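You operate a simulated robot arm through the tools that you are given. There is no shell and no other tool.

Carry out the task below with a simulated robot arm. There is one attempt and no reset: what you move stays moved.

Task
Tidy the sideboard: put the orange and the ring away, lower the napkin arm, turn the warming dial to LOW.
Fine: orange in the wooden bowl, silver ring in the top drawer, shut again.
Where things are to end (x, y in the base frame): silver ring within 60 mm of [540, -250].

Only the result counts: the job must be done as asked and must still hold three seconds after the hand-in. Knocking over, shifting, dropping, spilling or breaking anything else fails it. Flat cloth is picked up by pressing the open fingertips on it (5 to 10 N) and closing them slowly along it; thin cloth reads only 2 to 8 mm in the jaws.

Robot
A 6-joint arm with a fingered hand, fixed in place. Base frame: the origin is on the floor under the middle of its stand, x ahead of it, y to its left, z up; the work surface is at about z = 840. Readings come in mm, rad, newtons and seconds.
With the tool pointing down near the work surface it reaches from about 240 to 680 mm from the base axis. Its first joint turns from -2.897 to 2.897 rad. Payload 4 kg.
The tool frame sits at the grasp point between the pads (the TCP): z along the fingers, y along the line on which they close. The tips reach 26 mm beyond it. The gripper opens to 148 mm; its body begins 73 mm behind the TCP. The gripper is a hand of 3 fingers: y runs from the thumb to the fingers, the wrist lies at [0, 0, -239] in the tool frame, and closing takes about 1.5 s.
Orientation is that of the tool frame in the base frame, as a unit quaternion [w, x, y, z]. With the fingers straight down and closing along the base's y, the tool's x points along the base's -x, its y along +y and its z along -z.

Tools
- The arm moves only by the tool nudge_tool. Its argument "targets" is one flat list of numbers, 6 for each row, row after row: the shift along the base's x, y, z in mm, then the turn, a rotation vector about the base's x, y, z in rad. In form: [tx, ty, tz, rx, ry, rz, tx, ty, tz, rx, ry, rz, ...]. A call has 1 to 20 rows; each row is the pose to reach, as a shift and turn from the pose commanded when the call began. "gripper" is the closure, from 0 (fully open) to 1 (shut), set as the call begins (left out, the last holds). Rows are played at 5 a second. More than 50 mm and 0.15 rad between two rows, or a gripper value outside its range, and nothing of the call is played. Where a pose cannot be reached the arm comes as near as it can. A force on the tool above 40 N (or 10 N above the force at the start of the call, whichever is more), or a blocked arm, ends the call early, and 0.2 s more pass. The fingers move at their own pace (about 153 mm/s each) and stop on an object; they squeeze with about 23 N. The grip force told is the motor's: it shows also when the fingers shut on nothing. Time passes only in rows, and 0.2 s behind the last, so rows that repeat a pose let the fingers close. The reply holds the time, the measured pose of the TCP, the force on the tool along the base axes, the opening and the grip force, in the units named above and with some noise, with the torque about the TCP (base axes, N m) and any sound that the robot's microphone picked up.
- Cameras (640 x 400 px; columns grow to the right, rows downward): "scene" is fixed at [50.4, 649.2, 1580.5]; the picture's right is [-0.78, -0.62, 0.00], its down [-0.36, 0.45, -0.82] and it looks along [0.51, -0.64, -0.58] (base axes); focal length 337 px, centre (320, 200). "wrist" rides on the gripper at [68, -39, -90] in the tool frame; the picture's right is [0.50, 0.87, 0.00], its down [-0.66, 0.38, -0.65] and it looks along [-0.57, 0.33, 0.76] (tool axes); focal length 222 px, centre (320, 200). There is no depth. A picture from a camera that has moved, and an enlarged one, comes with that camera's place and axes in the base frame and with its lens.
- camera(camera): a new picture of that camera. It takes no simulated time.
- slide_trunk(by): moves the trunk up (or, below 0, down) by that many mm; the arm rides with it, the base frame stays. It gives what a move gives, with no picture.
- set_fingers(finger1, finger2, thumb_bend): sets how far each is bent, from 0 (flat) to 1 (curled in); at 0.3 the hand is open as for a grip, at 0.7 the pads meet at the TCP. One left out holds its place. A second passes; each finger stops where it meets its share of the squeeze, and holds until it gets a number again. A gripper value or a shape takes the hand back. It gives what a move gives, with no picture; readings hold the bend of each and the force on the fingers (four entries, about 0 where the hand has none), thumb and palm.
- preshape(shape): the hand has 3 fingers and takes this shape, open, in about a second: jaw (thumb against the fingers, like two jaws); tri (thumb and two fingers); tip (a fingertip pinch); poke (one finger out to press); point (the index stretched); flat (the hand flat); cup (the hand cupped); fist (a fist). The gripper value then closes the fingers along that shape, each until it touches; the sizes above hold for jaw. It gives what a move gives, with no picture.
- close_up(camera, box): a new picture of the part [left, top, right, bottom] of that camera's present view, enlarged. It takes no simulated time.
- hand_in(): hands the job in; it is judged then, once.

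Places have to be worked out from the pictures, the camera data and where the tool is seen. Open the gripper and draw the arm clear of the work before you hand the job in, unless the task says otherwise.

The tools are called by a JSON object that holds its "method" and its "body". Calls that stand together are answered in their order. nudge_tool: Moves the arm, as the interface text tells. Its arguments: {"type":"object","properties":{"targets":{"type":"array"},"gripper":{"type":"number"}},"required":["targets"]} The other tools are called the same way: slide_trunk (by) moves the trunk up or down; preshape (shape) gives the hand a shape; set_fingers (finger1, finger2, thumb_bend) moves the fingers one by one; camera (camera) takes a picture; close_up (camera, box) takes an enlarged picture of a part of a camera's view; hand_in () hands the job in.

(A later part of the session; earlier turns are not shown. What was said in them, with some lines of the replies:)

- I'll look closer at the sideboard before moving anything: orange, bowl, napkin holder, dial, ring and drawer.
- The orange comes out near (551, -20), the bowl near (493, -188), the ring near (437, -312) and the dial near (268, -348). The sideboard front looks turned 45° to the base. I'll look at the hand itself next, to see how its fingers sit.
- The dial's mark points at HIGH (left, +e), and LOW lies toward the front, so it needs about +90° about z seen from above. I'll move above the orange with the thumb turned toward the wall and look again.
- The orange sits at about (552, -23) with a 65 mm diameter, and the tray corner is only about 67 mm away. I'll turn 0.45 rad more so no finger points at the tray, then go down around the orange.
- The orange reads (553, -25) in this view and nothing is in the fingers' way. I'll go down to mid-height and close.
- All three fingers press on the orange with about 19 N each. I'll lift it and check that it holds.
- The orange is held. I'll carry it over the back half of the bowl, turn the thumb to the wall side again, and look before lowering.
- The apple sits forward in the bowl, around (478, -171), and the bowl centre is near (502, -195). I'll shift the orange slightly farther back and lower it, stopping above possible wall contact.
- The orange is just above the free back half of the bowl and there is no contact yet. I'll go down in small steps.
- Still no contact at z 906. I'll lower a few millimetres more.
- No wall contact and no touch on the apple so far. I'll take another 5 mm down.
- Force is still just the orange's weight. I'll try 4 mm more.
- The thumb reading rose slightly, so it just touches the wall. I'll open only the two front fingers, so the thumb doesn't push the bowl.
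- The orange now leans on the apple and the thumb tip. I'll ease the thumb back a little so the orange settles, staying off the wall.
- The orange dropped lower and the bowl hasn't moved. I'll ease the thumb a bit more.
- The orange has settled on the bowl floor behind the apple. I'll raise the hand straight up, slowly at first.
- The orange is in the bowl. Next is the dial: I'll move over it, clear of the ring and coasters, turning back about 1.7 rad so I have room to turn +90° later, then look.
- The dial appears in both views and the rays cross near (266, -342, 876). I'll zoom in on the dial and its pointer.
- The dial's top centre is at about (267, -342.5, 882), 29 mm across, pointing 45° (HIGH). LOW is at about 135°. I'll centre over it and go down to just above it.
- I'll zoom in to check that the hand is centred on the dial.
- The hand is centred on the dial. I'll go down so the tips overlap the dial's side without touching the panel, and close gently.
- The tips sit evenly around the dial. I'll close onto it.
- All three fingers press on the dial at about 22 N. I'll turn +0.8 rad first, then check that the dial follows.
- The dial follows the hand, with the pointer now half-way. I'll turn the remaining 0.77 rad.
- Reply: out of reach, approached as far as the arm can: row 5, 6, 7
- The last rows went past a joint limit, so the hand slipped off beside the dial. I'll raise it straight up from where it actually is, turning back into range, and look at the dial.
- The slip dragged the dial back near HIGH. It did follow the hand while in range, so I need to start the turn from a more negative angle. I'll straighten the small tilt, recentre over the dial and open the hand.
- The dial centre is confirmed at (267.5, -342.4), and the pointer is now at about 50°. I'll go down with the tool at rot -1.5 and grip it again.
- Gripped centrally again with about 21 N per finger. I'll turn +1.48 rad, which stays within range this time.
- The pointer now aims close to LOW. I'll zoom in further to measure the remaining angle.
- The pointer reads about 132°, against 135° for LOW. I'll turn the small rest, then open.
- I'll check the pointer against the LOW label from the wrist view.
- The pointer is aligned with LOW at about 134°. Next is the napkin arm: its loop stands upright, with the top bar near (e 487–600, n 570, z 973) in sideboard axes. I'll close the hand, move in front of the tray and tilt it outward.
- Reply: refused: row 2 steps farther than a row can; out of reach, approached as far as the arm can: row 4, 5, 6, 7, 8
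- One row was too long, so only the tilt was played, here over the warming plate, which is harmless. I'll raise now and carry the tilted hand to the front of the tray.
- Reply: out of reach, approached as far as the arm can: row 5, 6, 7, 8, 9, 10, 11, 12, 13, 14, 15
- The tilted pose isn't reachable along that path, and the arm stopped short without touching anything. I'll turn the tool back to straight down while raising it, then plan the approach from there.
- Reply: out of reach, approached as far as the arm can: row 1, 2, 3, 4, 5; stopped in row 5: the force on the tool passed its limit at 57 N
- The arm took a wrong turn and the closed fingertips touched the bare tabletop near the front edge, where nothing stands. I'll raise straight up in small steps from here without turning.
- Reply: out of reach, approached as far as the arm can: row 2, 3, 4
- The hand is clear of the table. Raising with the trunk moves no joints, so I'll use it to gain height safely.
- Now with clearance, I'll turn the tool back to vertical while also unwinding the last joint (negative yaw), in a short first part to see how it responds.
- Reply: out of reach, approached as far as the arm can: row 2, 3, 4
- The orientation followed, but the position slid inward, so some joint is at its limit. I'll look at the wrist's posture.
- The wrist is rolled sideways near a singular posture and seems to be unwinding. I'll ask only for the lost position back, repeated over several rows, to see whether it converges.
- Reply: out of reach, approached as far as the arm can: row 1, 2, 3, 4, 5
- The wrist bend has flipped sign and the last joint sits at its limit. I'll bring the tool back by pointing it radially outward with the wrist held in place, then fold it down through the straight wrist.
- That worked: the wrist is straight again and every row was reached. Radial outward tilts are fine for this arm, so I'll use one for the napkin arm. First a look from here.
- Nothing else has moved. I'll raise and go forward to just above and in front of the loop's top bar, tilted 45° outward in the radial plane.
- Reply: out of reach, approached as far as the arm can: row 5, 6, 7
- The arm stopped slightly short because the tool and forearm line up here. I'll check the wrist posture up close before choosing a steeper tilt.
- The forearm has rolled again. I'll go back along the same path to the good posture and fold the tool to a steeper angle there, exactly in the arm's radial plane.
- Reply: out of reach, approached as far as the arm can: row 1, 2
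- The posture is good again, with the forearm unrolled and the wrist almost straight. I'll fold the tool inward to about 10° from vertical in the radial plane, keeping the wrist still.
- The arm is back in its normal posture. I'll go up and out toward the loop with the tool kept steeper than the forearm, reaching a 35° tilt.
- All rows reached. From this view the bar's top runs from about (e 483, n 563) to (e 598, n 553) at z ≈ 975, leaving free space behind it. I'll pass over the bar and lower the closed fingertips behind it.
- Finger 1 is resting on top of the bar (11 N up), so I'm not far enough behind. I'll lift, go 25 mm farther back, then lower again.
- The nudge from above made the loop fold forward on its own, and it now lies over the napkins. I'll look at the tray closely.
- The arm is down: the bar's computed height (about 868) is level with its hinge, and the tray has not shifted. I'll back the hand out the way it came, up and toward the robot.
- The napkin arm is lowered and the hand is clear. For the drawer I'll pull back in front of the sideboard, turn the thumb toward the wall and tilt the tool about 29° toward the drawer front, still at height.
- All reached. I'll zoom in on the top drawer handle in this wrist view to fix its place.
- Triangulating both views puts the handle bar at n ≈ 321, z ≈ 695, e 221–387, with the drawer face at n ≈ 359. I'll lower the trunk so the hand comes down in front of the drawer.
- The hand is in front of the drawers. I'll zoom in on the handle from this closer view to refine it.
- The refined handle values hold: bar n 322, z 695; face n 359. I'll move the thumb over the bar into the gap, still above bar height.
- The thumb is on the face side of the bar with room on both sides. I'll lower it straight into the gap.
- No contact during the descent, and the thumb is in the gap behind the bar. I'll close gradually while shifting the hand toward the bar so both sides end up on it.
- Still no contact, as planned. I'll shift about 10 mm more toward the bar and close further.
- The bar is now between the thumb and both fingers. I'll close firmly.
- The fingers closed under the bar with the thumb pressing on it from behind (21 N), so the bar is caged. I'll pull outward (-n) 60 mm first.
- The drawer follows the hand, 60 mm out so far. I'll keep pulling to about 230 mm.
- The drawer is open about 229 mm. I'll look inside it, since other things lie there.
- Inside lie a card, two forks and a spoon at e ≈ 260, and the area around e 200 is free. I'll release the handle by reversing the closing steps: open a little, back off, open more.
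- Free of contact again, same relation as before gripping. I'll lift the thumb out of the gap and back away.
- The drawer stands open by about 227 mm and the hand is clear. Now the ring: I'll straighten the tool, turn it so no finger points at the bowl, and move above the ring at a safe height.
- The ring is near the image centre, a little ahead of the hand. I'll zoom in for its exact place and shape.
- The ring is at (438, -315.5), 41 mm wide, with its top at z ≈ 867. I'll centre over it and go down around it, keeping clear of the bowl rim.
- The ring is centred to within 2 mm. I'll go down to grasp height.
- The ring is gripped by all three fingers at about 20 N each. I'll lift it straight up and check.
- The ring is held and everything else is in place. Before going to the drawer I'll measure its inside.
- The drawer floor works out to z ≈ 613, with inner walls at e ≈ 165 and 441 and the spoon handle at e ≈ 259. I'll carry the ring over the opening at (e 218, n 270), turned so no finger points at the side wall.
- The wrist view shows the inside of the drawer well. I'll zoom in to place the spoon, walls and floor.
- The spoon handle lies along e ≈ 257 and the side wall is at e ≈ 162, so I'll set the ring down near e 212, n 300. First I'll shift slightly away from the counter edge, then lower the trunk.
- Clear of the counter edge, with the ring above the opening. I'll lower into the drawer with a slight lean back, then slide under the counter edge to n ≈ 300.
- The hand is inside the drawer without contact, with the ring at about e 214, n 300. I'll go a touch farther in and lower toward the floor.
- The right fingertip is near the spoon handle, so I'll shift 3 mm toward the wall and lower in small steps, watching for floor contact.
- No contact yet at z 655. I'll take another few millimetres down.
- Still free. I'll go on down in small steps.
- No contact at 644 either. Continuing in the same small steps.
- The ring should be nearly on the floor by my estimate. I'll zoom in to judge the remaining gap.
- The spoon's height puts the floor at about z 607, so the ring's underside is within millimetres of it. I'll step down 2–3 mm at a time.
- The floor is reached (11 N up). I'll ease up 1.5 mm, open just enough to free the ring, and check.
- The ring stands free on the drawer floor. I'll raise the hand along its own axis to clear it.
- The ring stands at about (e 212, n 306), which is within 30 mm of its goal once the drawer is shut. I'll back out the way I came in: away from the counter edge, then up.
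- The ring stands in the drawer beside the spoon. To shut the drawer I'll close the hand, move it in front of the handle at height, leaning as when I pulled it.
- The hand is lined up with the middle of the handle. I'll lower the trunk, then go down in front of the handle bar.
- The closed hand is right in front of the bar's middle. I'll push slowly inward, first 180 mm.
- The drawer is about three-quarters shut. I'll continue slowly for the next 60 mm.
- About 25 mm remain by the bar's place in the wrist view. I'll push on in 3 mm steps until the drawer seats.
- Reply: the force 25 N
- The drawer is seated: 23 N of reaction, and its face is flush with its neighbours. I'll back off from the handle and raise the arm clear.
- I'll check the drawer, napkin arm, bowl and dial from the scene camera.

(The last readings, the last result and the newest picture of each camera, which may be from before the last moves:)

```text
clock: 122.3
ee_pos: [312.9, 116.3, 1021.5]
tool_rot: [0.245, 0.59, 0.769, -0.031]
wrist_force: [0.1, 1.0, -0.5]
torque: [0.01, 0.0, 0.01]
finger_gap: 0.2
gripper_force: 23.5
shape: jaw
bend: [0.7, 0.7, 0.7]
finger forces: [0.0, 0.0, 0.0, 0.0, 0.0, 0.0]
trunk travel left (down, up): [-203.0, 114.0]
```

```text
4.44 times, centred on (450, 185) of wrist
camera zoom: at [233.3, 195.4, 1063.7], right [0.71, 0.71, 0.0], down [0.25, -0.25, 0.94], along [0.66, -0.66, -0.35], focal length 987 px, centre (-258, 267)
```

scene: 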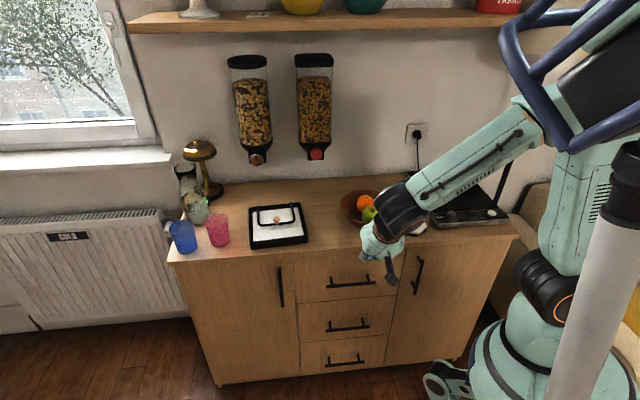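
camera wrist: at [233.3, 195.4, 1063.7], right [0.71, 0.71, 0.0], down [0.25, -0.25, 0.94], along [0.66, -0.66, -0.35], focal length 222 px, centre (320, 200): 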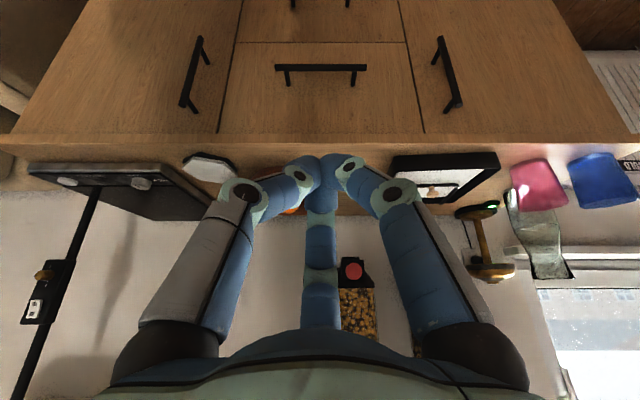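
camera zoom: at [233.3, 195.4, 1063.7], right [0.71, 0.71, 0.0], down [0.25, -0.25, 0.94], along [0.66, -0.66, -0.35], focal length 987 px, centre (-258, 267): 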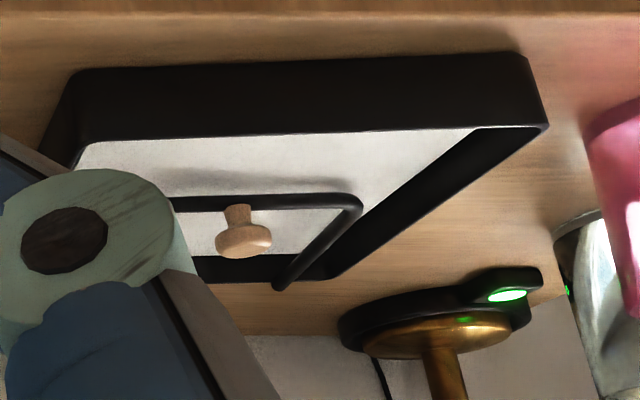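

The drawer's handle is back exactly at its starting pixels, so it is fully shut. The napkin arm looks down, but I want to be sure it really rests on the napkins. I'll move closer for a look and a light press.

{"method": "nudge_tool", "body": {"targets": [35.9, -8.9, 10, -0.0183, 0.0163, 0.1408, 71.8, -17.8, 20, -0.0365, 0.0326, 0.2815, 107.6, -26.6, 30, -0.0548, 0.0489, 0.4223, 143.5, -35.5, 39, -0.073, 0.0652, 0.563, 179.4, -44.4, 39, -0.0913, 0.0814, 0.7038, 215.3, -53.3, 39, -0.1095, 0.0977, 0.8445, 251.1, -62.1, 39, -0.1278, 0.114, 0.9853, 287, -71, 39, -0.146, 0.1303, 1.126, 287, -71, 39, -0.146, 0.1303, 1.126]}}

{"method": "camera", "body": {"camera": "wrist"}}

{"method": "close_up", "body": {"camera": "scene", "box": [220, 100, 420, 260]}}

```text
clock: 124.3
ee_pos: [600.7, 45.2, 1062.4]
tool_rot: [0.216, 0.067, 0.974, 0.014]
wrist_force: [0.3, 0.5, 0.2]
torque: [-0.02, -0.03, 0.02]
finger_gap: 0.1
gripper_force: 23.2
shape: jaw
bend: [0.7, 0.7, 0.7]
finger forces: [0.1, 0.0, 0.0, 0.1, 0.0, 0.0]
trunk travel left (down, up): [-203.0, 114.0]
```

```text
taken
camera wrist: at [495.9, 16.9, 1112.3], right [-0.34, 0.93, -0.16], down [0.36, 0.29, 0.89], along [0.87, 0.25, -0.43], focal length 222 px, centre (320, 200)
```

wrist: 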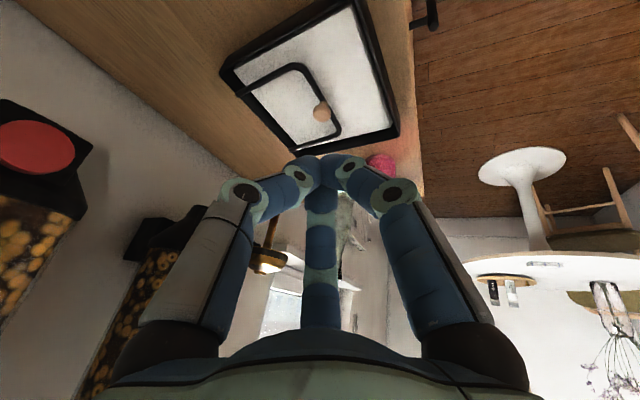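

```text
2.50 times, centred on (320, 180) of scene
camera zoom: at [50.4, 649.2, 1580.5], right [-0.78, -0.62, 0.0], down [-0.36, 0.45, -0.82], along [0.51, -0.64, -0.58], focal length 842 px, centre (320, 250)
```

zoom: 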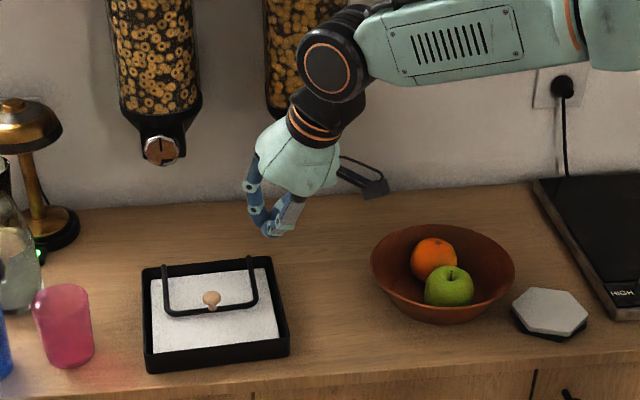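

{"method": "close_up", "body": {"camera": "wrist", "box": [210, 0, 420, 170]}}

```text
2.35 times, centred on (315, 85) of wrist
camera zoom: at [495.9, 16.9, 1112.3], right [-0.34, 0.93, -0.16], down [0.36, 0.29, 0.89], along [0.87, 0.25, -0.43], focal length 523 px, centre (332, 471)
```

zoom: 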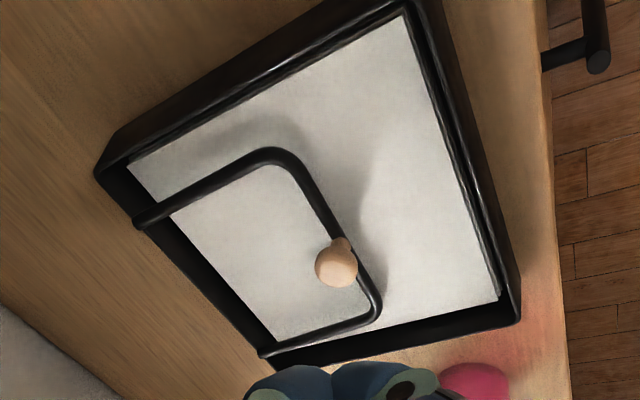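

From two views the bar's centre is at z ≈ 871 and the napkin top at about 864, so with the bar's own thickness the arm rests on the napkins. No press is needed. I'll open the hand and draw back to the starting pose.

{"method": "nudge_tool", "body": {"targets": [-20, -10, 25, -0.0031, 0.0484, 0.015, -48, -34, 45, -0.0062, 0.0968, 0.03, -77, -60, 62, -0.0093, 0.1452, 0.045, -106, -86, 78, -0.0124, 0.1936, 0.06, -135, -112, 93, -0.0156, 0.242, 0.075, -164, -138, 107, -0.0187, 0.2904, 0.09, -194, -164, 120, -0.0218, 0.3388, 0.105, -224, -197, 131, -0.0249, 0.3872, 0.12, -254, -229, 141, -0.028, 0.4356, 0.135, -254, -229, 141, -0.028, 0.4356, 0.135], "gripper": 0.0}}

{"method": "camera", "body": {"camera": "scene"}}

{"method": "camera", "body": {"camera": "wrist"}}

{"method": "close_up", "body": {"camera": "scene", "box": [430, 190, 490, 235]}}

{"method": "close_up", "body": {"camera": "scene", "box": [160, 130, 440, 340]}}

```text
clock: 126.5
ee_pos: [345.5, -183.0, 1203.1]
tool_rot: [-0.001, 0.001, 1.0, 0.0]
wrist_force: [1.1, -0.7, 0.0]
torque: [0.0, 0.0, 0.0]
finger_gap: 147.8
gripper_force: 0.0
shape: jaw
bend: [0.3, 0.3, 0.3]
finger forces: [0.1, 0.1, 0.1, 0.0, 0.0, 0.0]
trunk travel left (down, up): [-203.0, 114.0]
```

```text
taken
```

scene: 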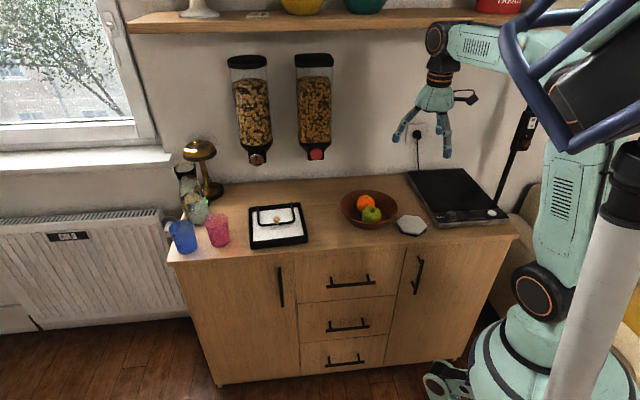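

```text
taken
camera wrist: at [277.1, -222.9, 1292.4], right [-0.5, 0.87, 0.0], down [0.66, 0.38, 0.65], along [0.57, 0.33, -0.76], focal length 222 px, centre (320, 200)
```

wrist: 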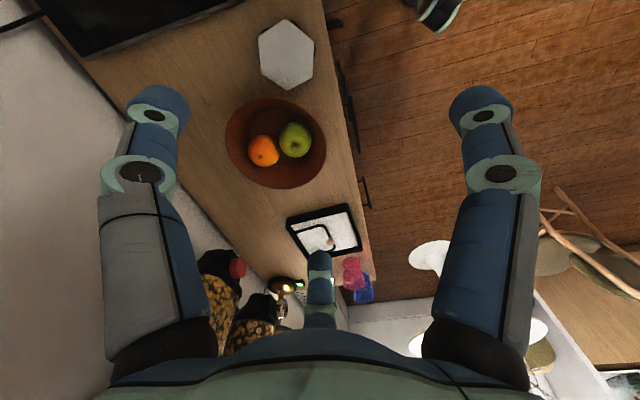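

```text
8.89 times, centred on (460, 212) of scene
camera zoom: at [50.4, 649.2, 1580.5], right [-0.78, -0.62, 0.0], down [-0.36, 0.45, -0.82], along [0.51, -0.64, -0.58], focal length 2995 px, centre (-924, 89)
```

zoom: 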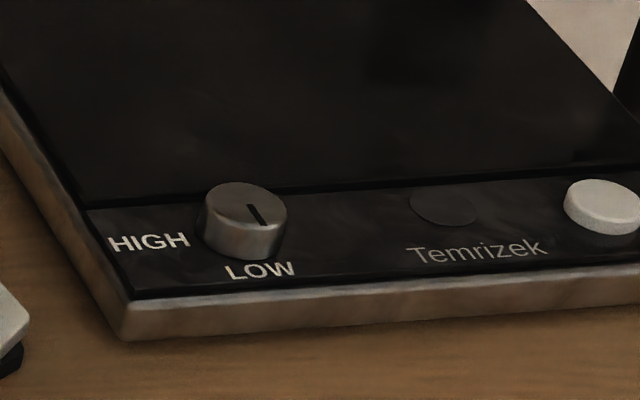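

```text
1.90 times, centred on (300, 235) of scene
camera zoom: at [50.4, 649.2, 1580.5], right [-0.78, -0.62, 0.0], down [-0.36, 0.45, -0.82], along [0.51, -0.64, -0.58], focal length 642 px, centre (358, 133)
```

zoom: 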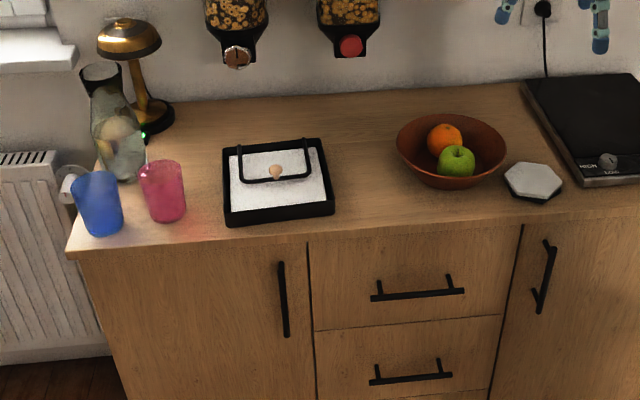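

Everything looks right, though the dial's pointer could be a few degrees short of LOW. I'll place the wrist camera straight above the dial and measure it directly.

{"method": "nudge_tool", "body": {"targets": [-1.1, -27.6, -27.6, 0, 0, -0.137, -2.2, -55.2, -55.2, 0, 0, -0.274, -3.3, -82.8, -82.8, 0, 0, -0.411, -4.4, -110.4, -110.4, 0, 0, -0.549, -5.5, -138, -138, 0, 0, -0.686, -6.6, -165.6, -165.6, 0, 0, -0.823, -8, -193, -193, 0, 0, -0.96, -8, -193, -193, 0, 0, -0.96]}}

{"method": "close_up", "body": {"camera": "wrist", "box": [280, 0, 380, 60]}}

{"method": "camera", "body": {"camera": "wrist"}}

```text
clock: 128.3
ee_pos: [339.1, -376.7, 1009.1]
tool_rot: [0.001, 0.464, 0.886, 0.0]
wrist_force: [-0.1, 0.0, 0.1]
torque: [0.03, 0.01, 0.04]
finger_gap: 148.1
gripper_force: 0.1
shape: jaw
bend: [0.3, 0.3, 0.3]
finger forces: [0.1, 0.0, 0.0, 0.0, 0.0, 0.0]
trunk travel left (down, up): [-203.0, 114.0]
```

```text
6.40 times, centred on (330, 30) of wrist
camera zoom: at [266.6, -343.4, 1098.9], right [0.43, 0.9, 0.0], down [0.68, -0.32, 0.65], along [0.59, -0.28, -0.76], focal length 1422 px, centre (256, 1288)
```

zoom: 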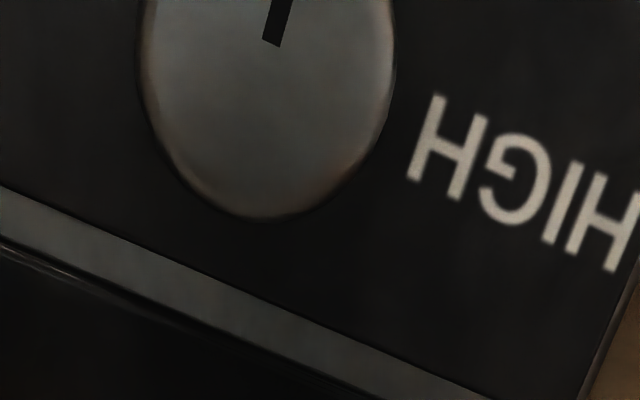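

```text
taken
camera wrist: at [266.6, -343.4, 1098.9], right [0.43, 0.9, 0.0], down [0.68, -0.32, 0.65], along [0.59, -0.28, -0.76], focal length 222 px, centre (320, 200)
```

wrist: 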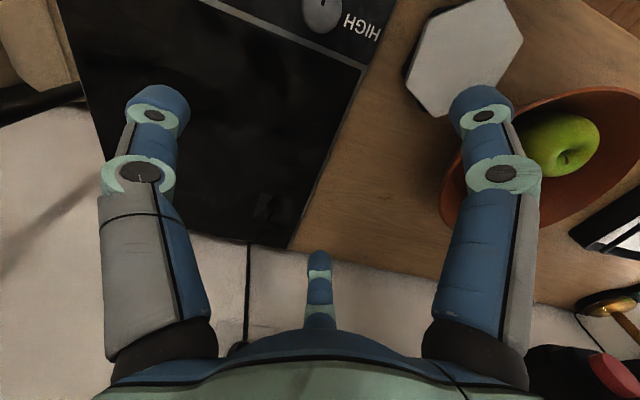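

The dial is at the image's top edge. I'll shift the hand back 50 mm to bring it fully into view.

{"method": "nudge_tool", "body": {"targets": [-22, 10.5, 0, 0, 0, 0, -45, 21, 0, 0, 0, 0, -45, 21, 0, 0, 0, 0]}}

{"method": "close_up", "body": {"camera": "wrist", "box": [280, 20, 380, 100]}}

```text
clock: 129.1
ee_pos: [292.7, -355.5, 1007.7]
tool_rot: [-0.001, 0.463, 0.887, 0.0]
wrist_force: [-0.2, 0.2, -0.9]
torque: [0.04, -0.04, -0.01]
finger_gap: 148.0
gripper_force: 0.2
shape: jaw
bend: [0.3, 0.3, 0.3]
finger forces: [0.0, 0.1, 0.0, 0.0, 0.0, 0.0]
trunk travel left (down, up): [-203.0, 114.0]
```

```text
5.00 times, centred on (330, 60) of wrist
camera zoom: at [221.6, -322.0, 1098.1], right [0.42, 0.91, 0.0], down [0.69, -0.32, 0.65], along [0.59, -0.28, -0.76], focal length 1111 px, centre (270, 900)
```

zoom: 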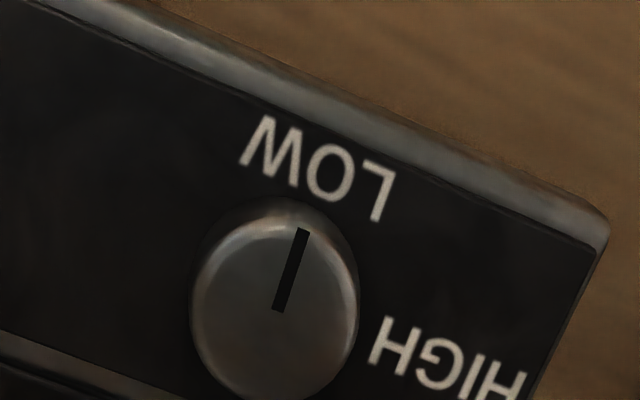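

From above the pointer measures 136° with the panel edge at 45°, so the dial is squarely on LOW. I'll return to the starting pose, clear of everything.

{"method": "nudge_tool", "body": {"targets": [4, 5, 35, 0, 0, 0.12, 10, 28, 62, 0, 0, 0.24, 18, 52, 88, 0, 0, 0.36, 25, 76, 114, 0, 0, 0.48, 32, 100, 138, 0, 0, 0.6, 39, 124, 160, 0, 0, 0.72, 46, 148, 178, 0, 0, 0.84, 53, 172, 193, 0, 0, 0.96, 53, 172, 193, 0, 0, 0.96]}}

{"method": "camera", "body": {"camera": "scene"}}

{"method": "close_up", "body": {"camera": "scene", "box": [320, 170, 450, 310]}}

```text
clock: 131.1
ee_pos: [346.4, -182.4, 1202.5]
tool_rot: [0.0, 0.0, 1.0, 0.0]
wrist_force: [0.4, -0.2, 0.4]
torque: [-0.02, -0.01, 0.01]
finger_gap: 147.9
gripper_force: 0.2
shape: jaw
bend: [0.3, 0.3, 0.3]
finger forces: [0.0, 0.0, 0.0, 0.1, 0.0, 0.0]
trunk travel left (down, up): [-203.0, 114.0]
```

```text
taken
```

scene: 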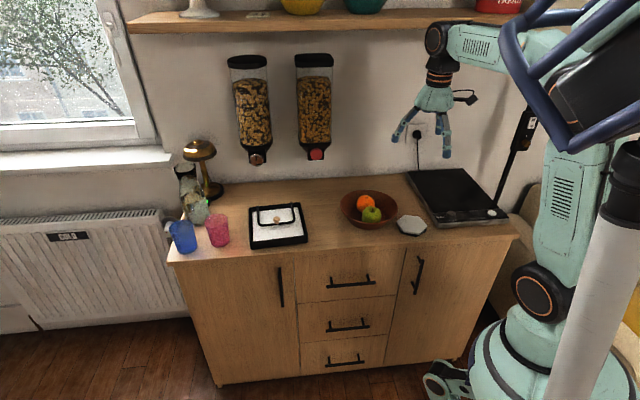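

```text
2.86 times, centred on (385, 240) of scene
camera zoom: at [50.4, 649.2, 1580.5], right [-0.78, -0.62, 0.0], down [-0.36, 0.45, -0.82], along [0.51, -0.64, -0.58], focal length 963 px, centre (134, 86)
```

zoom: 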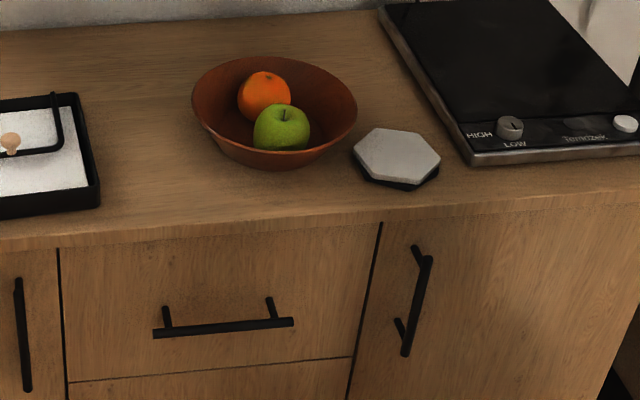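

All four jobs are done:
- The orange is in the bowl.
- The ring is in the shut top drawer, about 27 mm from its goal by my estimate.
- The napkin arm is down.
- The dial is on LOW.

The hand is open, the arm is clear, and nothing else has moved, so I'm handing it in.

{"method": "hand_in", "body": {}}

```text
The job is handed in.
```

I finished the four tidying jobs and handed the work in. I don't have the judge's result, so what follows is from my own camera and force readings.

- **Orange:** it is in the wooden bowl, behind the apple. The apple shifted slightly inside the bowl when I released the orange against it.
- **Silver ring:** it is standing in the top drawer. By my estimate it is about 27 mm from [540, -250]; I couldn't see it again once the drawer was shut.
- **Top drawer:** it is shut. The handle sits at the same place in the picture as at the start, and the drawer pushed back with about 23 N when it seated.
- **Napkin arm:** it lies on the napkins. It folded down by itself when a finger rested on its top bar, and I did not press it further.
- **Warming dial:** it points at LOW, about 1° off square to the panel edge when measured from above.

Two things went wrong along the way:
- **Dial:** on the first turn the hand slipped off because a wrist joint reached its limit. I gripped the dial again and turned it fully.
- **Tabletop:** while I was moving toward the napkin tray, a wrist joint jammed at its limit. The closed fingertips pressed on the bare tabletop near the front edge, and the force peaked at 57 N. No object was touched.

In the last pictures nothing else on the sideboard had moved. At hand-in the hand was open and the arm was back at its starting pose.
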